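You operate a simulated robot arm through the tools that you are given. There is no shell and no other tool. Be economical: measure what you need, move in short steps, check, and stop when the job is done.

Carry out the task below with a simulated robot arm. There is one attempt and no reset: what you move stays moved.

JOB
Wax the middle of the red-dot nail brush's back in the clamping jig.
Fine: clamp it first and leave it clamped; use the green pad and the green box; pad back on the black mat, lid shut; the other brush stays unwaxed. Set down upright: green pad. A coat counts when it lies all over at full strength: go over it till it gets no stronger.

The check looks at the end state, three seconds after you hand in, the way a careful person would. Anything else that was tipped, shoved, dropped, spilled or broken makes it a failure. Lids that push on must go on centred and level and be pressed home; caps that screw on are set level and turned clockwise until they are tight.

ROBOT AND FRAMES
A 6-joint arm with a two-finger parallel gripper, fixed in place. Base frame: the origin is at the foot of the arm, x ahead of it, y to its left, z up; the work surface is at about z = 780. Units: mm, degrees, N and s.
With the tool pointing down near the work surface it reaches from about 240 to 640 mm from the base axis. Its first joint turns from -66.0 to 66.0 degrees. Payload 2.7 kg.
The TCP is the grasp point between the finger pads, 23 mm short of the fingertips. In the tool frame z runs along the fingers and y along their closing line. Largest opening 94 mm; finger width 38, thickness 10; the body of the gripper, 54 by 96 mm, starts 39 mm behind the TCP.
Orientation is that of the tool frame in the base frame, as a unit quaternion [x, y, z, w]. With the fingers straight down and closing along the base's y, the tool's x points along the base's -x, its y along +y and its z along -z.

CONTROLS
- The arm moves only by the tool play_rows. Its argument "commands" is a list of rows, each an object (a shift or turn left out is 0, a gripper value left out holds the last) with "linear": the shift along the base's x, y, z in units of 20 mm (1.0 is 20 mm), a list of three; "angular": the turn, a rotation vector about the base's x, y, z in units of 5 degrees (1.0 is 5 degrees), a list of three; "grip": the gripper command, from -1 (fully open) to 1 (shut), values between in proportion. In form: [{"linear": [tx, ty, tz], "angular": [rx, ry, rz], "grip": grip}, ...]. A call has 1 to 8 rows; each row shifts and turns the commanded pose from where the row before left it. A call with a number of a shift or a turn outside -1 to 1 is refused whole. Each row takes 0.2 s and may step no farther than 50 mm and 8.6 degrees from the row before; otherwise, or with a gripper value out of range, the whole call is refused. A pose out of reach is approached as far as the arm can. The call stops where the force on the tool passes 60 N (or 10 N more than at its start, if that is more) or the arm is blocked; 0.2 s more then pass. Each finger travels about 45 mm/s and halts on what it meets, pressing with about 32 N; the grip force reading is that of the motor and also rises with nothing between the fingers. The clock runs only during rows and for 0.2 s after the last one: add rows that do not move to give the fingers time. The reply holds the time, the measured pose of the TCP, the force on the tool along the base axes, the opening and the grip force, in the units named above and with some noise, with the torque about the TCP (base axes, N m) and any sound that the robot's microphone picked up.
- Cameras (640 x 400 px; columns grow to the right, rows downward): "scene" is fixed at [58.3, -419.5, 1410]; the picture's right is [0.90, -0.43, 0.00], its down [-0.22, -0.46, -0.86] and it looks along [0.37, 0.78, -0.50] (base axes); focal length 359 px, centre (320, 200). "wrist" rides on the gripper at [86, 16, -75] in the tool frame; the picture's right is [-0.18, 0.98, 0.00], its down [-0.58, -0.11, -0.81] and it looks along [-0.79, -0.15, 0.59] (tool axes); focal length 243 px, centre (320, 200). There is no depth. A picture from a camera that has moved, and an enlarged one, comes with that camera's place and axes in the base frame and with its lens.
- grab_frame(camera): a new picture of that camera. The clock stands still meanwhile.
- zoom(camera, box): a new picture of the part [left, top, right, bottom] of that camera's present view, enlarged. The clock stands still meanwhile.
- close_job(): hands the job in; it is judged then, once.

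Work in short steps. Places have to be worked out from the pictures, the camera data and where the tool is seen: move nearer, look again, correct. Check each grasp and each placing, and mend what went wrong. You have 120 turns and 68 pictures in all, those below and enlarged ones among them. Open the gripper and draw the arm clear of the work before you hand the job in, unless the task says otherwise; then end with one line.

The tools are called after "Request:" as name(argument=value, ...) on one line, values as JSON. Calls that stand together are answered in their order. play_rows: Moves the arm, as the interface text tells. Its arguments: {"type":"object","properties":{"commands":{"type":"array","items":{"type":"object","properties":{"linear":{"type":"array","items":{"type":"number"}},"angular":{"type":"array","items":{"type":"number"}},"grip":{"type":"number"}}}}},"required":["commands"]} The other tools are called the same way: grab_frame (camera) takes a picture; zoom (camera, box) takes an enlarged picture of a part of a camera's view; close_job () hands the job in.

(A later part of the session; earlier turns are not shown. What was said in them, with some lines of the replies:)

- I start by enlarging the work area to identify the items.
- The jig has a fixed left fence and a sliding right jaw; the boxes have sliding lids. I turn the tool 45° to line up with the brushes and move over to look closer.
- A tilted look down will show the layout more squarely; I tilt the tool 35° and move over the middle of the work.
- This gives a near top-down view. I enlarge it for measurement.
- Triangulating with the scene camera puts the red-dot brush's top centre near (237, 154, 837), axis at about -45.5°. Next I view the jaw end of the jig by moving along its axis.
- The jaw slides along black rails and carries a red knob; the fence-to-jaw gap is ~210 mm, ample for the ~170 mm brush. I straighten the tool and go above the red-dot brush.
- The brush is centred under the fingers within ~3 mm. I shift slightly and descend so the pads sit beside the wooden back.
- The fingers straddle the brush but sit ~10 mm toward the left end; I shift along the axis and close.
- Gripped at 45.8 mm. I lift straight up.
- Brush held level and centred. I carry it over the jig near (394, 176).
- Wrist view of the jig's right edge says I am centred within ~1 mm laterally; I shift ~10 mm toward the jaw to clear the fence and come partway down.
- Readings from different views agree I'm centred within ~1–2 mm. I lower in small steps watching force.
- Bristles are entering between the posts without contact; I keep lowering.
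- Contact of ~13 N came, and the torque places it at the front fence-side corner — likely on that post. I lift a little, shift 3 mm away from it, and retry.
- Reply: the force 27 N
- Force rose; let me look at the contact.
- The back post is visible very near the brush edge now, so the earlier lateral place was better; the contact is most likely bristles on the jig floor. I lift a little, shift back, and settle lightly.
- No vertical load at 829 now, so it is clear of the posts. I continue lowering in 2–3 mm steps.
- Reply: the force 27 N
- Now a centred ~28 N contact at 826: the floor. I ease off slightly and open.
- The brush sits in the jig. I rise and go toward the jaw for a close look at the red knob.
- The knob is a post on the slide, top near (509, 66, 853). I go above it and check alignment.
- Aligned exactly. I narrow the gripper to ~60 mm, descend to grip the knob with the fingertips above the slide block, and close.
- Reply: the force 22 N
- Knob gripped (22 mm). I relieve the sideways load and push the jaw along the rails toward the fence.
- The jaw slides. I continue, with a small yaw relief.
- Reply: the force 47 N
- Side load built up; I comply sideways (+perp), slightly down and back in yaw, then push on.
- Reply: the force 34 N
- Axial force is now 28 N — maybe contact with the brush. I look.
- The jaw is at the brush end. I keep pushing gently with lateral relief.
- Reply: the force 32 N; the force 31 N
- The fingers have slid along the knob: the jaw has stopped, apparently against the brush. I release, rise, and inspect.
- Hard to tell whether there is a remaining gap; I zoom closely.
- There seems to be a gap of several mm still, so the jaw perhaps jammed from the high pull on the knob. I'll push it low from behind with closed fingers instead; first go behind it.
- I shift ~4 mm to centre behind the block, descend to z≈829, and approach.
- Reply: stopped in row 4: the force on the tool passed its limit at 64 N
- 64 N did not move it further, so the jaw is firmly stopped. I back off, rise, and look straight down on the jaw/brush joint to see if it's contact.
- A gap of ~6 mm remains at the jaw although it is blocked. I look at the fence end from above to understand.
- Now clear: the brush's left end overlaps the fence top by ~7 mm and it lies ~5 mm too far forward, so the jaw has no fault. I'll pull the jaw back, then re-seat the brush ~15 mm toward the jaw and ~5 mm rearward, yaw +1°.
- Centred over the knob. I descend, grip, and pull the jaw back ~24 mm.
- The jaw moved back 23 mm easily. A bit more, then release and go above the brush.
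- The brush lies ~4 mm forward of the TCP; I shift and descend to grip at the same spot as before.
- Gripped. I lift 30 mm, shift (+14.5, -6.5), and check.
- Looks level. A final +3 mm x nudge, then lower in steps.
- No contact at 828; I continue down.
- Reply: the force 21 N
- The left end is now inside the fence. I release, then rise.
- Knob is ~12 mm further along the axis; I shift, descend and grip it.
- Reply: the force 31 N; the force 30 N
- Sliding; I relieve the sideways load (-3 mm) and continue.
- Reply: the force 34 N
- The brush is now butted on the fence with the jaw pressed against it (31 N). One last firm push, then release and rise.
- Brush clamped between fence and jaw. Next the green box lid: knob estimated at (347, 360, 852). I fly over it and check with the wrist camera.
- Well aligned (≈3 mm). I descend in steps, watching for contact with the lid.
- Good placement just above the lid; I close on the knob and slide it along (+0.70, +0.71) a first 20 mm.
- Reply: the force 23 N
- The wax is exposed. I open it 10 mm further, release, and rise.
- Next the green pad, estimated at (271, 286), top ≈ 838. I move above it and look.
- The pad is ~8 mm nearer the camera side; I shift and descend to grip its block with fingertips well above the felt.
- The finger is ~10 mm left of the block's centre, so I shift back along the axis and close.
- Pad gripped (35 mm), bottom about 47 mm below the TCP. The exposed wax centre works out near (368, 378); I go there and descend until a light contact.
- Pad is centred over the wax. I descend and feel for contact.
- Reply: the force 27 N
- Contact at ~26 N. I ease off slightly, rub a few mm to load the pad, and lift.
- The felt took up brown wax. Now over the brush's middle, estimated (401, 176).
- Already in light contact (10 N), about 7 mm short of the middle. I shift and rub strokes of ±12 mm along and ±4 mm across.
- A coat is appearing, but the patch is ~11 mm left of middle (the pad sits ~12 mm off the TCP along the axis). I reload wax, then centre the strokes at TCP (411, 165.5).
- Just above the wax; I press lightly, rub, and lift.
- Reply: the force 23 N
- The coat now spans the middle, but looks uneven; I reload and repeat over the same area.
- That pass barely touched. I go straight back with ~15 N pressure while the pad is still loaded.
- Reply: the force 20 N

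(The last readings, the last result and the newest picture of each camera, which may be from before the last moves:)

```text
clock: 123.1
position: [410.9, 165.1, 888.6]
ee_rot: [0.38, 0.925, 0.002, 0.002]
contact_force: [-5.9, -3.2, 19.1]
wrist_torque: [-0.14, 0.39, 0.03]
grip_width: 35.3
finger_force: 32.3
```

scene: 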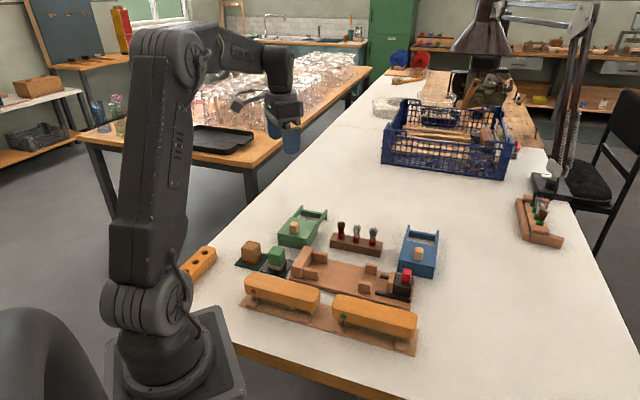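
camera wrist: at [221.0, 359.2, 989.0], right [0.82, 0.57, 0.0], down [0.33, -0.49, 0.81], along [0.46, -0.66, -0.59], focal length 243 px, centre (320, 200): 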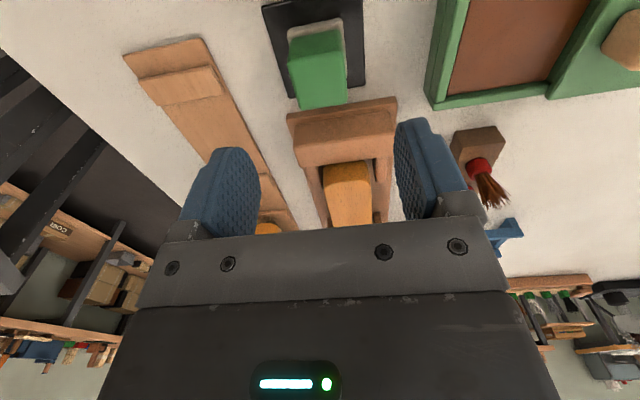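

Request:
play_rows(commands=[{"linear": [0.35, -0.35, 0]}, {"linear": [0.35, -0.35, 0]}, {"linear": [-0.35, 0.35, 0]}, {"linear": [-0.35, 0.35, 0]}, {"linear": [-0.35, 0.35, 0]}, {"linear": [-0.35, 0.35, 0]}, {"linear": [0.35, -0.35, 0]}, {"linear": [0.35, -0.35, 0]}])

Request:
play_rows(commands=[{"linear": [0.45, -0.25, 0]}, {"linear": [0.35, -0.35, 0]}, {"linear": [-0.35, 0.35, 0]}, {"linear": [-0.35, 0.35, 0]}, {"linear": [-0.35, 0.35, 0]}, {"linear": [-0.35, 0.35, 0]}, {"linear": [0.25, -0.45, 0]}, {"linear": [0.25, -0.45, 0]}])

Request:
play_rows(commands=[{"linear": [0.35, -0.35, 0]}, {"linear": [0.3, -0.3, 0]}, {"linear": [-0.35, 0.35, 0]}, {"linear": [-0.35, 0.35, 0]}, {"linear": [-0.35, 0.35, 0]}, {"linear": [-0.35, 0.35, 0]}, {"linear": [0.4, -0.3, 0]}, {"linear": [0.4, -0.3, 0]}])

Request:
play_rows(commands=[{"linear": [0, 0, 0.6]}, {"linear": [-0.5, 0.5, 1]}, {"linear": [-0.9, 0.9, 0.8]}, {"linear": [-0.6, 0.6, 0]}])

Request:
zoom(camera="scene", box=[285, 225, 397, 295])

```text
clock: 124.9
position: [412.0, 163.1, 887.8]
ee_rot: [0.381, 0.924, 0.001, 0.0]
contact_force: [-6.4, 5.6, 18.4]
wrist_torque: [0.2, 0.18, -0.01]
grip_width: 35.2
finger_force: 31.8
```

```text
clock: 126.7
position: [411.2, 161.5, 888.4]
ee_rot: [0.381, 0.925, 0.001, 0.001]
contact_force: [-3.5, 4.5, 14.0]
wrist_torque: [0.15, 0.07, 0.03]
grip_width: 35.0
finger_force: 31.8
```

```text
clock: 128.5
position: [410.9, 167.1, 888.8]
ee_rot: [0.38, 0.925, 0.002, 0.002]
contact_force: [-2.9, 1.8, 8.9]
wrist_torque: [0.03, 0.12, -0.06]
grip_width: 35.3
finger_force: 31.8
```

```text
clock: 129.5
position: [369.2, 206.8, 935.7]
ee_rot: [0.381, 0.924, 0.0, 0.002]
contact_force: [-0.4, -0.1, -1.3]
wrist_torque: [-0.01, -0.01, -0.01]
grip_width: 35.1
finger_force: 32.9
```

```text
5.71 times, centred on (341, 260) of scene
camera zoom: at [58.3, -419.5, 1410.0], right [0.9, -0.43, 0.0], down [-0.22, -0.46, -0.86], along [0.37, 0.78, -0.5], focal length 2051 px, centre (200, -143)
```

zoom: 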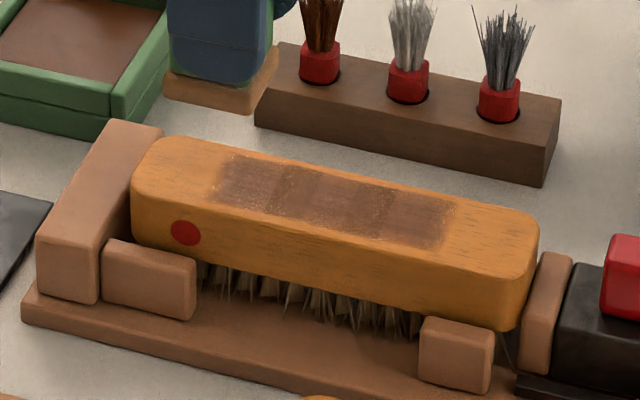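

Somewhat darker. Another full load and firm pass follows.

Request:
play_rows(commands=[{"linear": [0.02, 1, 0]}, {"linear": [0.02, 1, 0]}, {"linear": [0.02, 1, 0]}, {"linear": [0.02, 1, 0]}, {"linear": [0.02, 1, 0]}, {"linear": [0.02, 1, 0]}, {"linear": [0.02, 1, 0]}, {"linear": [0.02, 1, 0]}])

Request:
play_rows(commands=[{"linear": [0.1, 0.3, -0.8]}, {"linear": [0, 0, -1]}, {"linear": [0, 0, -1]}, {"linear": [0, 0, -0.9]}, {"linear": [0, 0, -0.3]}, {"linear": [0, 0, -0.2]}, {"linear": [0, 0, 0]}])

Request:
play_rows(commands=[{"linear": [0.25, -0.25, 0]}, {"linear": [-0.3, 0.3, 0]}, {"linear": [-0.3, 0.3, 0]}, {"linear": [0.3, -0.3, 0]}, {"linear": [0.2, -0.2, 0]}, {"linear": [0, 0, 0.6]}, {"linear": [0, 0, 1]}, {"linear": [0, 0, 1]}])

Request:
play_rows(commands=[{"linear": [0.1, -0.9, 0.8]}, {"linear": [0.14, -1, 0]}, {"linear": [0.14, -1, 0]}, {"linear": [0.14, -1, 0]}, {"linear": [0.14, -1, 0]}, {"linear": [0.14, -1, 0]}, {"linear": [0.14, -1, 0]}, {"linear": [0.14, -1, 0]}])

```text
clock: 131.3
position: [376.0, 364.9, 937.2]
ee_rot: [0.381, 0.925, 0.001, 0.002]
contact_force: [0.1, -0.6, -0.2]
wrist_torque: [0.02, 0.01, 0.0]
grip_width: 35.2
finger_force: 31.6
```

```text
clock: 132.9
position: [376.8, 370.1, 854.2]
ee_rot: [0.38, 0.925, 0.002, 0.001]
contact_force: [-3.4, -2.3, 9.6]
wrist_torque: [-0.2, 0.16, -0.03]
grip_width: 35.1
finger_force: 32.0
```

```text
clock: 134.7
position: [378.5, 367.8, 903.3]
ee_rot: [0.381, 0.925, 0.001, 0.001]
contact_force: [-0.5, 0.4, -0.4]
wrist_torque: [0.02, 0.02, -0.01]
grip_width: 35.1
finger_force: 32.2
```

```text
clock: 136.5
position: [400.8, 210.3, 920.5]
ee_rot: [0.38, 0.925, 0.001, 0.001]
contact_force: [0.1, 0.2, -0.4]
wrist_torque: [0.0, 0.0, 0.01]
grip_width: 35.1
finger_force: 32.2
```

Request:
play_rows(commands=[{"linear": [0.2, -0.75, -0.4]}, {"linear": [0.2, -0.75, -0.4]}, {"linear": [0.13, -0.75, -0.45]}, {"linear": [0, 0, -0.35]}, {"linear": [0, 0, -0.05]}, {"linear": [0, 0, 0]}])

Request:
play_rows(commands=[{"linear": [0.35, -0.35, -0.02]}, {"linear": [0.35, -0.35, 0]}, {"linear": [-0.35, 0.35, 0]}, {"linear": [-0.35, 0.35, 0]}, {"linear": [-0.35, 0.35, 0]}, {"linear": [-0.35, 0.35, 0]}, {"linear": [0.35, -0.35, 0]}, {"linear": [0.35, -0.35, 0]}])

Request:
play_rows(commands=[{"linear": [0.45, -0.25, 0]}, {"linear": [0.35, -0.35, 0]}, {"linear": [-0.35, 0.35, 0]}, {"linear": [-0.35, 0.35, 0]}, {"linear": [-0.35, 0.35, 0]}, {"linear": [-0.35, 0.35, 0]}, {"linear": [0.25, -0.45, 0]}, {"linear": [0.25, -0.45, 0]}])

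Request:
play_rows(commands=[{"linear": [0.35, -0.35, 0]}, {"linear": [0.3, -0.3, 0]}, {"linear": [-0.35, 0.35, 0]}, {"linear": [-0.35, 0.35, 0]}, {"linear": [-0.35, 0.35, 0]}, {"linear": [-0.35, 0.35, 0]}, {"linear": [0.4, -0.3, 0]}, {"linear": [0.4, -0.3, 0]}])

Request:
play_rows(commands=[{"linear": [0, 0, 0.6]}, {"linear": [-0.5, 0.5, 1]}, {"linear": [-0.9, 0.9, 0.8]}, {"linear": [-0.6, 0.6, 0]}])

Request:
zoom(camera="scene", box=[285, 225, 397, 295])

```text
clock: 137.9
position: [411.8, 164.7, 888.5]
ee_rot: [0.381, 0.925, 0.001, 0.001]
contact_force: [-0.4, 0.7, -0.1]
wrist_torque: [-0.03, 0.0, 0.0]
grip_width: 35.3
finger_force: 31.8
```

```text
clock: 139.7
position: [411.4, 165.7, 887.6]
ee_rot: [0.38, 0.925, 0.003, 0.002]
contact_force: [-7.0, 7.9, 23.4]
wrist_torque: [0.25, 0.36, -0.01]
grip_width: 35.2
finger_force: 32.2
```

```text
clock: 141.5
position: [408.9, 163.3, 887.8]
ee_rot: [0.38, 0.925, 0.001, 0.0]
contact_force: [-4.3, 8.2, 20.4]
wrist_torque: [0.26, 0.19, -0.01]
grip_width: 35.1
finger_force: 31.5
```

```text
clock: 143.3
position: [410.0, 165.0, 887.3]
ee_rot: [0.381, 0.924, 0.001, 0.0]
contact_force: [-1.5, 1.1, 3.3]
wrist_torque: [0.02, 0.06, -0.05]
grip_width: 35.2
finger_force: 32.3
```

```text
clock: 144.3
position: [370.9, 205.7, 933.5]
ee_rot: [0.382, 0.924, 0.001, 0.001]
contact_force: [0.0, -0.4, -1.0]
wrist_torque: [0.0, -0.03, 0.01]
grip_width: 35.2
finger_force: 32.4
```

```text
5.71 times, centred on (341, 260) of scene
camera zoom: at [58.3, -419.5, 1410.0], right [0.9, -0.43, 0.0], down [-0.22, -0.46, -0.86], along [0.37, 0.78, -0.5], focal length 2051 px, centre (200, -143)
```

zoom: 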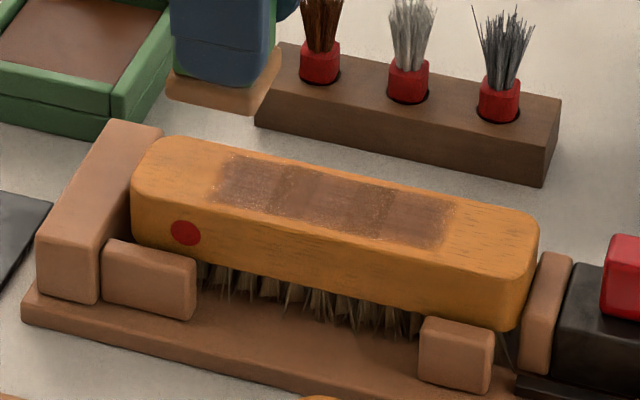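

I enlarge the coat to judge its strength and evenness.

Request:
zoom(camera="scene", box=[318, 247, 370, 279])

```text
12.31 times, centred on (344, 263) of scene
camera zoom: at [58.3, -419.5, 1410.0], right [0.9, -0.43, 0.0], down [-0.22, -0.46, -0.86], along [0.37, 0.78, -0.5], focal length 4418 px, centre (25, -575)
```

zoom: 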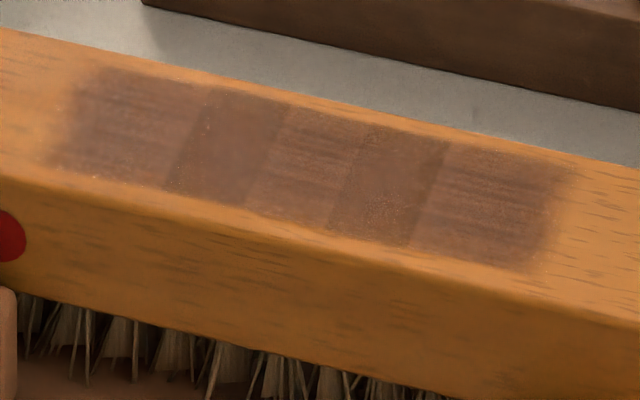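

Overlapping patches show; grain still shows a little in the middle. I do one more loaded pass concentrated on the middle, then compare at the same zoom.

Request:
play_rows(commands=[{"linear": [0.02, 1, 0]}, {"linear": [0.02, 1, 0]}, {"linear": [0.02, 1, 0]}, {"linear": [0.02, 1, 0]}, {"linear": [0.02, 1, 0]}, {"linear": [0.02, 1, 0]}, {"linear": [0.02, 1, 0]}, {"linear": [0.02, 1, 0]}])

Request:
play_rows(commands=[{"linear": [0.1, 0.3, -0.7]}, {"linear": [0, 0, -1]}, {"linear": [0, 0, -1]}, {"linear": [0, 0, -0.9]}, {"linear": [0, 0, -0.3]}, {"linear": [0, 0, -0.2]}, {"linear": [0, 0, 0]}])

Request:
play_rows(commands=[{"linear": [0.25, -0.25, 0]}, {"linear": [-0.3, 0.3, 0]}, {"linear": [-0.3, 0.3, 0]}, {"linear": [0.3, -0.3, 0]}, {"linear": [0.2, -0.2, 0]}, {"linear": [0, 0, 0.6]}, {"linear": [0, 0, 1]}, {"linear": [0, 0, 1]}])

Request:
play_rows(commands=[{"linear": [0.1, -0.9, 0.8]}, {"linear": [0.14, -1, 0]}, {"linear": [0.14, -1, 0]}, {"linear": [0.14, -1, 0]}, {"linear": [0.14, -1, 0]}, {"linear": [0.14, -1, 0]}, {"linear": [0.14, -1, 0]}, {"linear": [0.14, -1, 0]}])

Request:
play_rows(commands=[{"linear": [0.2, -0.75, -0.4]}, {"linear": [0.2, -0.75, -0.4]}, {"linear": [0.13, -0.75, -0.45]}, {"linear": [0, 0, -0.35]}, {"linear": [0, 0, -0.05]}, {"linear": [0, 0, 0]}])

```text
clock: 146.1
position: [375.7, 364.8, 933.7]
ee_rot: [0.381, 0.924, 0.002, 0.001]
contact_force: [-0.7, -0.3, 0.0]
wrist_torque: [0.03, 0.01, 0.0]
grip_width: 35.3
finger_force: 31.7
```

```text
clock: 147.7
position: [376.4, 371.1, 852.3]
ee_rot: [0.381, 0.925, 0.001, 0.002]
contact_force: [0.0, 0.3, -0.6]
wrist_torque: [-0.03, -0.05, 0.02]
grip_width: 35.0
finger_force: 31.2
```

```text
clock: 149.5
position: [378.7, 367.7, 905.2]
ee_rot: [0.381, 0.924, 0.001, 0.002]
contact_force: [-0.5, 0.1, -0.4]
wrist_torque: [-0.02, 0.0, 0.01]
grip_width: 35.3
finger_force: 31.9
```

```text
clock: 151.3
position: [399.8, 211.6, 920.7]
ee_rot: [0.381, 0.924, 0.002, 0.001]
contact_force: [0.0, -0.2, -0.3]
wrist_torque: [0.01, -0.03, 0.0]
grip_width: 35.3
finger_force: 31.6
```

```text
clock: 152.7
position: [411.0, 167.3, 888.0]
ee_rot: [0.381, 0.925, 0.001, 0.002]
contact_force: [-0.3, 0.5, 2.1]
wrist_torque: [-0.1, -0.01, 0.01]
grip_width: 35.2
finger_force: 32.1
```

Contact is light; the wax dip may have been missed by ~1 mm. I go back to the wax and press until a definite contact.

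Request:
play_rows(commands=[{"linear": [0, 0, 1]}, {"linear": [-0.15, 0.8, 1]}, {"linear": [-0.2, 1, 0]}, {"linear": [-0.2, 1, 0]}, {"linear": [-0.2, 1, 0]}, {"linear": [-0.2, 1, 0]}, {"linear": [-0.2, 1, 0]}, {"linear": [-0.2, 1, 0]}])

Request:
play_rows(commands=[{"linear": [-0.2, 1, 0]}, {"linear": [-0.1, 1, 0]}, {"linear": [0, 0.5, -0.7]}, {"linear": [0, 0, -1]}, {"linear": [0, 0, -1]}, {"linear": [0, 0, -0.8]}, {"linear": [0, 0, -0.3]}, {"linear": [0, 0, 0]}])

Request:
play_rows(commands=[{"linear": [0, 0, -0.1]}, {"linear": [0, 0, 0]}])

```text
clock: 154.5
position: [382.8, 303.3, 927.1]
ee_rot: [0.381, 0.925, 0.002, 0.002]
contact_force: [0.0, 0.4, 0.1]
wrist_torque: [-0.02, -0.02, -0.03]
grip_width: 35.1
finger_force: 31.8
```

```text
clock: 156.3
position: [378.6, 350.3, 854.1]
ee_rot: [0.38, 0.925, 0.004, 0.003]
contact_force: [-7.4, 0.3, 27.4]
wrist_torque: [-0.22, 0.14, -0.05]
grip_width: 35.4
finger_force: 32.1
```

```text
clock: 156.9
position: [378.8, 351.4, 850.8]
ee_rot: [0.38, 0.925, 0.002, 0.002]
contact_force: [-4.0, -0.3, 27.9]
wrist_torque: [-0.27, 0.03, -0.01]
grip_width: 35.4
finger_force: 31.6
```

I'm ~20 mm off in y here; I lift, shift to the wax centre, and re-dip gently.

Request:
play_rows(commands=[{"linear": [0, 0, 0.5]}, {"linear": [-0.1, 0.9, 0]}, {"linear": [0, 0.1, 0]}, {"linear": [0, 0, -0.3]}, {"linear": [0, 0, 0]}])

```text
clock: 158.1
position: [375.4, 373.4, 852.7]
ee_rot: [0.381, 0.925, 0.001, 0.001]
contact_force: [-0.3, 0.3, -0.4]
wrist_torque: [-0.03, -0.02, -0.02]
grip_width: 35.1
finger_force: 31.9
```

Request:
play_rows(commands=[{"linear": [0, 0, -0.1]}, {"linear": [0, 0, -0.1]}, {"linear": [0, 0, 0]}])

```text
clock: 158.9
position: [377.0, 372.5, 849.7]
ee_rot: [0.381, 0.925, 0.001, 0.001]
contact_force: [-0.4, 0.0, 0.2]
wrist_torque: [0.02, -0.01, 0.01]
grip_width: 35.2
finger_force: 31.9
```

The pad has slid up a few mm in the grip. I keep lowering to contact.

Request:
play_rows(commands=[{"linear": [0, 0, -0.08]}, {"linear": [0, 0, -0.06]}, {"linear": [0, 0, 0]}])

```text
clock: 159.7
position: [376.4, 372.6, 847.2]
ee_rot: [0.381, 0.924, 0.003, 0.002]
contact_force: [-0.3, -0.8, 12.4]
wrist_torque: [0.13, 0.26, 0.05]
grip_width: 35.2
finger_force: 32.1
```

Contact 12 N at 847 (pad offset is now ~40 mm). I rub, lift, and go to the brush, where contact should be near TCP 882.

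Request:
play_rows(commands=[{"linear": [0.25, -0.25, 0]}, {"linear": [-0.3, 0.3, 0]}, {"linear": [-0.3, 0.3, 0]}, {"linear": [0.3, -0.3, 0]}, {"linear": [0.1, -0.1, 0]}, {"linear": [0, 0, 0.6]}, {"linear": [0, 0, 1]}, {"linear": [0, 0, 1]}])

Request:
play_rows(commands=[{"linear": [0.1, -0.9, 1]}, {"linear": [0.14, -1, 0]}, {"linear": [0.14, -1, 0]}, {"linear": [0.14, -1, 0]}, {"linear": [0.14, -1, 0]}, {"linear": [0.14, -1, 0]}, {"linear": [0.14, -1, 0]}, {"linear": [0.14, -1, 0]}])

Request:
play_rows(commands=[{"linear": [0.25, -0.8, -0.4]}, {"linear": [0.25, -0.8, -0.4]}, {"linear": [0.2, -0.8, -0.4]}, {"linear": [0, 0, -0.4]}, {"linear": [0, 0, -0.2]}, {"linear": [0, 0, 0]}])

```text
clock: 161.5
position: [379.2, 371.2, 898.6]
ee_rot: [0.381, 0.924, 0.0, 0.001]
contact_force: [0.5, 0.5, -1.1]
wrist_torque: [-0.02, -0.02, -0.01]
grip_width: 35.3
finger_force: 31.6
```

```text
clock: 163.3
position: [400.4, 213.4, 919.7]
ee_rot: [0.38, 0.925, 0.002, 0.002]
contact_force: [-0.5, -0.8, -0.2]
wrist_torque: [-0.03, -0.03, 0.0]
grip_width: 35.2
finger_force: 32.0
```

```text
clock: 164.7
position: [411.6, 164.0, 882.4]
ee_rot: [0.38, 0.925, 0.002, 0.002]
contact_force: [-0.3, -2.0, 5.5]
wrist_torque: [0.09, 0.1, 0.0]
grip_width: 35.3
finger_force: 31.8
```

Light contact at 882 as expected. I press a bit more and rub over the middle ±8 mm, with small cross shifts.

Request:
play_rows(commands=[{"linear": [0.2, -0.2, -0.05]}, {"linear": [0.2, -0.2, 0]}, {"linear": [-0.2, 0.2, 0]}, {"linear": [-0.2, 0.2, 0]}, {"linear": [-0.2, 0.2, 0]}, {"linear": [-0.2, 0.2, 0]}, {"linear": [0.25, -0.1, 0]}, {"linear": [0.25, -0.2, 0]}])

Request:
play_rows(commands=[{"linear": [0.2, -0.2, 0]}, {"linear": [-0.2, 0.2, 0]}, {"linear": [-0.2, 0.2, 0]}, {"linear": [-0.2, 0.2, 0]}, {"linear": [-0.2, 0.2, 0]}, {"linear": [0.1, -0.35, 0]}, {"linear": [0.15, -0.35, 0]}, {"linear": [0.2, -0.2, 0]}])

Request:
play_rows(commands=[{"linear": [0.2, -0.2, -0.02]}, {"linear": [-0.2, 0.2, 0]}, {"linear": [-0.2, 0.2, 0]}, {"linear": [-0.2, 0.2, 0]}, {"linear": [-0.1, 0.2, 0]}, {"linear": [0.2, -0.1, 0]}, {"linear": [0.2, -0.2, 0]}, {"linear": [0, 0, 0]}])

Request:
play_rows(commands=[{"linear": [0, 0, 0.6]}, {"linear": [-0.5, 0.5, 1]}, {"linear": [-0.9, 0.9, 0.8]}, {"linear": [-0.6, 0.6, 0]}])

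Request:
zoom(camera="scene", box=[318, 247, 370, 279])

```text
clock: 166.5
position: [413.1, 166.1, 881.4]
ee_rot: [0.38, 0.925, 0.001, 0.0]
contact_force: [-3.6, 3.6, 12.3]
wrist_torque: [0.4, 0.41, 0.01]
grip_width: 35.3
finger_force: 32.4
```

```text
clock: 168.3
position: [409.4, 161.2, 882.3]
ee_rot: [0.38, 0.925, -0.001, 0.0]
contact_force: [-5.6, 1.7, 13.1]
wrist_torque: [0.46, 0.3, 0.09]
grip_width: 35.3
finger_force: 31.6
```

```text
clock: 170.1
position: [409.3, 167.2, 882.5]
ee_rot: [0.38, 0.925, 0.003, 0.002]
contact_force: [-7.8, 9.3, 25.0]
wrist_torque: [0.69, 0.58, -0.04]
grip_width: 35.2
finger_force: 31.5
```

```text
clock: 171.1
position: [368.4, 205.6, 928.0]
ee_rot: [0.381, 0.925, 0.001, 0.002]
contact_force: [-1.1, 0.2, -0.5]
wrist_torque: [0.0, 0.02, 0.0]
grip_width: 35.5
finger_force: 31.4
```

```text
12.31 times, centred on (344, 263) of scene
camera zoom: at [58.3, -419.5, 1410.0], right [0.9, -0.43, 0.0], down [-0.22, -0.46, -0.86], along [0.37, 0.78, -0.5], focal length 4418 px, centre (25, -575)
```

zoom: 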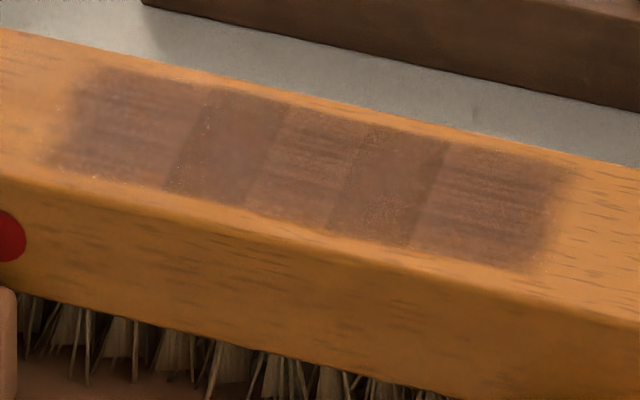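

No change from the previous pass: the coat is at full strength. Now I return the pad to the black mat at the same TCP place (273.7, 286.5).

Request:
play_rows(commands=[{"linear": [-0.95, 0.81, 0]}, {"linear": [-0.95, 0.81, 0]}, {"linear": [-0.95, 0.81, 0]}, {"linear": [-0.95, 0.81, 0]}, {"linear": [-0.94, 0.81, 0]}, {"linear": [0, 0, -0.9]}, {"linear": [0, 0, -0.9]}, {"linear": [0, 0, 0]}])

Request:
play_rows(commands=[{"linear": [0, 0, -0.9]}, {"linear": [0, 0, -0.9]}, {"linear": [0, 0, -0.9]}, {"linear": [0, 0, -0.4]}, {"linear": [0, 0, 0]}])

Request:
zoom(camera="scene", box=[225, 215, 321, 275])

```text
clock: 172.9
position: [273.8, 289.3, 893.4]
ee_rot: [0.381, 0.925, 0.0, 0.001]
contact_force: [-0.2, 0.6, 0.3]
wrist_torque: [-0.01, 0.0, -0.02]
grip_width: 35.3
finger_force: 32.0
```

```text
clock: 174.1
position: [273.5, 287.9, 832.9]
ee_rot: [0.381, 0.924, 0.002, 0.001]
contact_force: [0.0, 1.9, 0.5]
wrist_torque: [0.03, 0.0, -0.02]
grip_width: 35.4
finger_force: 31.9
```

```text
6.67 times, centred on (273, 245) of scene
camera zoom: at [58.3, -419.5, 1410.0], right [0.9, -0.43, 0.0], down [-0.22, -0.46, -0.86], along [0.37, 0.78, -0.5], focal length 2393 px, centre (633, -100)
```

zoom: 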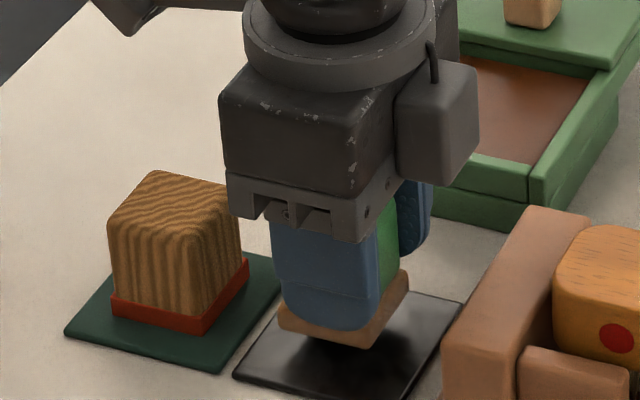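

Pad is over the mat's middle. I lower to contact.

Request:
play_rows(commands=[{"linear": [0, 0, -0.25]}, {"linear": [0, 0, -0.1]}, {"linear": [0, 0, 0]}])

Request:
play_rows(commands=[{"linear": [0, 0, -0.1]}, {"linear": [0, 0, 0]}])

```text
clock: 174.9
position: [275.1, 288.6, 825.4]
ee_rot: [0.381, 0.924, 0.001, 0.002]
contact_force: [0.2, 0.4, -0.5]
wrist_torque: [0.01, -0.02, -0.02]
grip_width: 35.4
finger_force: 32.1
```

```text
clock: 175.5
position: [274.0, 288.5, 821.9]
ee_rot: [0.381, 0.924, 0.002, 0.002]
contact_force: [0.2, 0.1, -0.2]
wrist_torque: [0.02, 0.02, 0.0]
grip_width: 35.3
finger_force: 32.0
```

Request:
play_rows(commands=[{"linear": [0, 0, -0.08]}, {"linear": [0, 0, 0]}])

Request:
play_rows(commands=[{"linear": [0, 0, -0.06]}, {"linear": [0, 0, 0]}])

```text
clock: 176.1
position: [273.8, 288.3, 822.1]
ee_rot: [0.381, 0.925, 0.001, 0.002]
contact_force: [-1.8, -1.0, 10.2]
wrist_torque: [0.2, 0.23, 0.05]
grip_width: 35.2
finger_force: 31.7
```

```text
clock: 176.7
position: [276.1, 288.8, 821.3]
ee_rot: [0.38, 0.925, 0.003, 0.001]
contact_force: [-3.8, -7.2, 36.6]
wrist_torque: [0.2, 0.4, 0.05]
grip_width: 35.4
finger_force: 32.5
```

Contact with the mat. I ease up a little, open gently, and rise.

Request:
play_rows(commands=[{"linear": [0, 0, 0.1]}, {"linear": [0, 0, 0], "grip": 0.15}, {"grip": 0.0}, {"grip": -0.4}, {"grip": -0.5}, {"linear": [0, 0, 0.5]}, {"linear": [0, 0, 1]}, {"linear": [0, 0, 1]}])

Request:
play_rows(commands=[{"linear": [0.3, 0.3, 1], "grip": -0.28}, {"linear": [0.9, 0.85, 0.6]}, {"linear": [0.95, 0.9, 0]}, {"linear": [0.95, 0.9, 0]}, {"linear": [0.95, 0.9, 0]}, {"linear": [0.95, 0.9, 0]}, {"linear": [0.95, 0.9, 0]}, {"linear": [0.55, 0.55, 0]}])

Request:
grab_frame(camera="wrist")

```text
clock: 178.5
position: [274.8, 287.5, 872.5]
ee_rot: [0.381, 0.924, 0.0, 0.001]
contact_force: [-0.5, 0.6, 0.0]
wrist_torque: [0.0, -0.01, 0.04]
grip_width: 70.3
finger_force: 0.1
```

```text
clock: 180.3
position: [403.7, 413.0, 903.4]
ee_rot: [0.381, 0.925, 0.001, 0.001]
contact_force: [-0.7, -0.5, 0.6]
wrist_torque: [-0.02, 0.0, 0.02]
grip_width: 60.3
finger_force: 0.1
```

```text
2 pictures are left
camera wrist: at [353.2, 486.2, 978.6], right [0.82, 0.57, 0.0], down [0.33, -0.49, 0.81], along [0.46, -0.66, -0.59], focal length 243 px, centre (320, 200)
```

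wrist: 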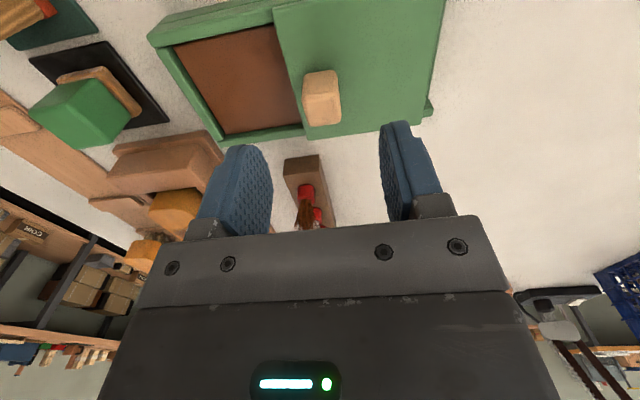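

Pad stands upright on the mat. The lid knob is right under the TCP; I descend, grip and slide it shut.

Request:
play_rows(commands=[{"linear": [0, 0, -0.9]}, {"linear": [0, 0, -0.9]}, {"linear": [0, 0, -0.6]}, {"linear": [0, 0, 0]}, {"grip": 1}, {"grip": 1}, {"grip": 1}, {"grip": 1}])

Request:
play_rows(commands=[{"linear": [-0.4, -0.4, 0]}, {"linear": [-0.4, -0.4, 0]}, {"linear": [-0.4, -0.4, 0]}, {"linear": [-0.4, -0.4, 0]}, {"linear": [-0.4, -0.4, 0]}, {"linear": [0, 0, 0]}])

```text
clock: 182.1
position: [403.7, 412.9, 854.3]
ee_rot: [0.381, 0.924, 0.001, 0.001]
contact_force: [-0.9, 0.0, -0.3]
wrist_torque: [-0.22, 0.03, -0.44]
grip_width: 21.6
finger_force: 45.2
```

```text
clock: 183.5
position: [364.1, 372.3, 855.8]
ee_rot: [0.38, 0.925, 0.001, 0.002]
contact_force: [-10.3, 9.7, -1.0]
wrist_torque: [0.43, 0.74, -0.56]
grip_width: 21.4
finger_force: 44.9
```

Request:
play_rows(commands=[{"linear": [-0.36, -0.28, 0]}, {"linear": [-0.25, -0.25, 0]}, {"linear": [0, 0, 0]}])

Request:
play_rows(commands=[{"linear": [-0.15, -0.15, 0]}, {"linear": [0, 0, 0]}])

```text
clock: 184.3
position: [352.1, 360.5, 854.9]
ee_rot: [0.381, 0.925, 0.0, 0.001]
contact_force: [-2.7, 3.3, -3.8]
wrist_torque: [0.35, 0.5, -0.43]
grip_width: 21.3
finger_force: 45.5
```

```text
clock: 184.9
position: [350.2, 358.4, 857.1]
ee_rot: [0.38, 0.925, 0.0, 0.001]
contact_force: [-5.7, 6.1, -4.0]
wrist_torque: [-0.71, -0.27, -0.55]
grip_width: 21.5
finger_force: 44.8
```

Near the original closed place; I push on in small steps until it stops.

Request:
play_rows(commands=[{"linear": [-0.15, -0.13, 0]}, {"linear": [0, 0, 0]}])

Request:
play_rows(commands=[{"linear": [-0.1, -0.1, 0]}, {"linear": [0, 0, 0]}])

```text
clock: 185.5
position: [348.5, 357.0, 855.8]
ee_rot: [0.382, 0.924, 0.006, 0.002]
contact_force: [20.7, 30.8, -29.0]
wrist_torque: [-0.29, 0.12, -0.62]
grip_width: 21.5
finger_force: 45.1
```

```text
clock: 186.1
position: [348.7, 356.9, 857.0]
ee_rot: [0.38, 0.925, 0.01, 0.004]
contact_force: [31.3, 37.0, -32.3]
wrist_torque: [-0.33, 0.01, -0.55]
grip_width: 21.5
finger_force: 44.7
```

The lid hit its end stop (48 N) at its original position. I relieve, release, rise and pull clear, then check.

Request:
play_rows(commands=[{"linear": [0.15, 0.15, 0]}, {"linear": [0, 0, 0], "grip": 0.2}, {"grip": -0.1}, {"grip": -0.28}, {"linear": [0, 0, 0.8]}, {"linear": [0, 0, 1]}, {"linear": [0, 0, 1]}, {"linear": [0, 0, 1]}])

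Request:
play_rows(commands=[{"linear": [0, 0.3, 1], "grip": -1}, {"linear": [-0.2, 0.5, 1]}, {"linear": [-0.3, 0.5, 1]}, {"linear": [-0.3, 0.5, 1]}, {"linear": [-0.3, 0.3, 1]}])

Request:
zoom(camera="scene", box=[225, 190, 425, 315])

```text
clock: 187.9
position: [345.6, 356.3, 934.4]
ee_rot: [0.381, 0.924, 0.001, 0.001]
contact_force: [-0.1, 0.2, 0.1]
wrist_torque: [0.01, -0.01, 0.0]
grip_width: 60.3
finger_force: 0.2
```

```text
clock: 189.1
position: [323.8, 399.5, 1032.9]
ee_rot: [0.381, 0.924, 0.002, 0.001]
contact_force: [-0.8, 0.0, -1.0]
wrist_torque: [-0.04, 0.05, -0.01]
grip_width: 93.7
finger_force: 0.1
```

```text
3.20 times, centred on (325, 252) of scene
camera zoom: at [58.2, -419.5, 1410.0], right [0.9, -0.43, 0.0], down [-0.22, -0.46, -0.86], along [0.37, 0.78, -0.5], focal length 1149 px, centre (304, 32)
```

zoom: 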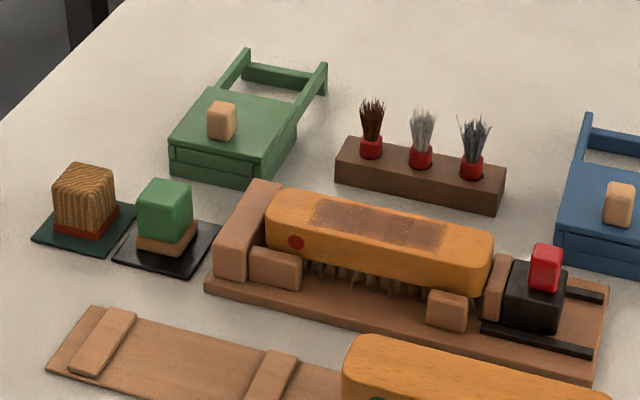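

Everything is in place: brush clamped and waxed, pad upright on the black mat, lid shut, arm clear. I hand in.

Request:
close_job()

```text
The job is handed in.
```

The job is handed in: the red-dot brush is clamped in the jig and its middle waxed until a further pass made no visible change. The green pad stands upright on the black mat, the green box lid is shut, and the other brush was not touched. Early off-centre strokes left wax about 30 mm either side of the middle on the same brush's back.
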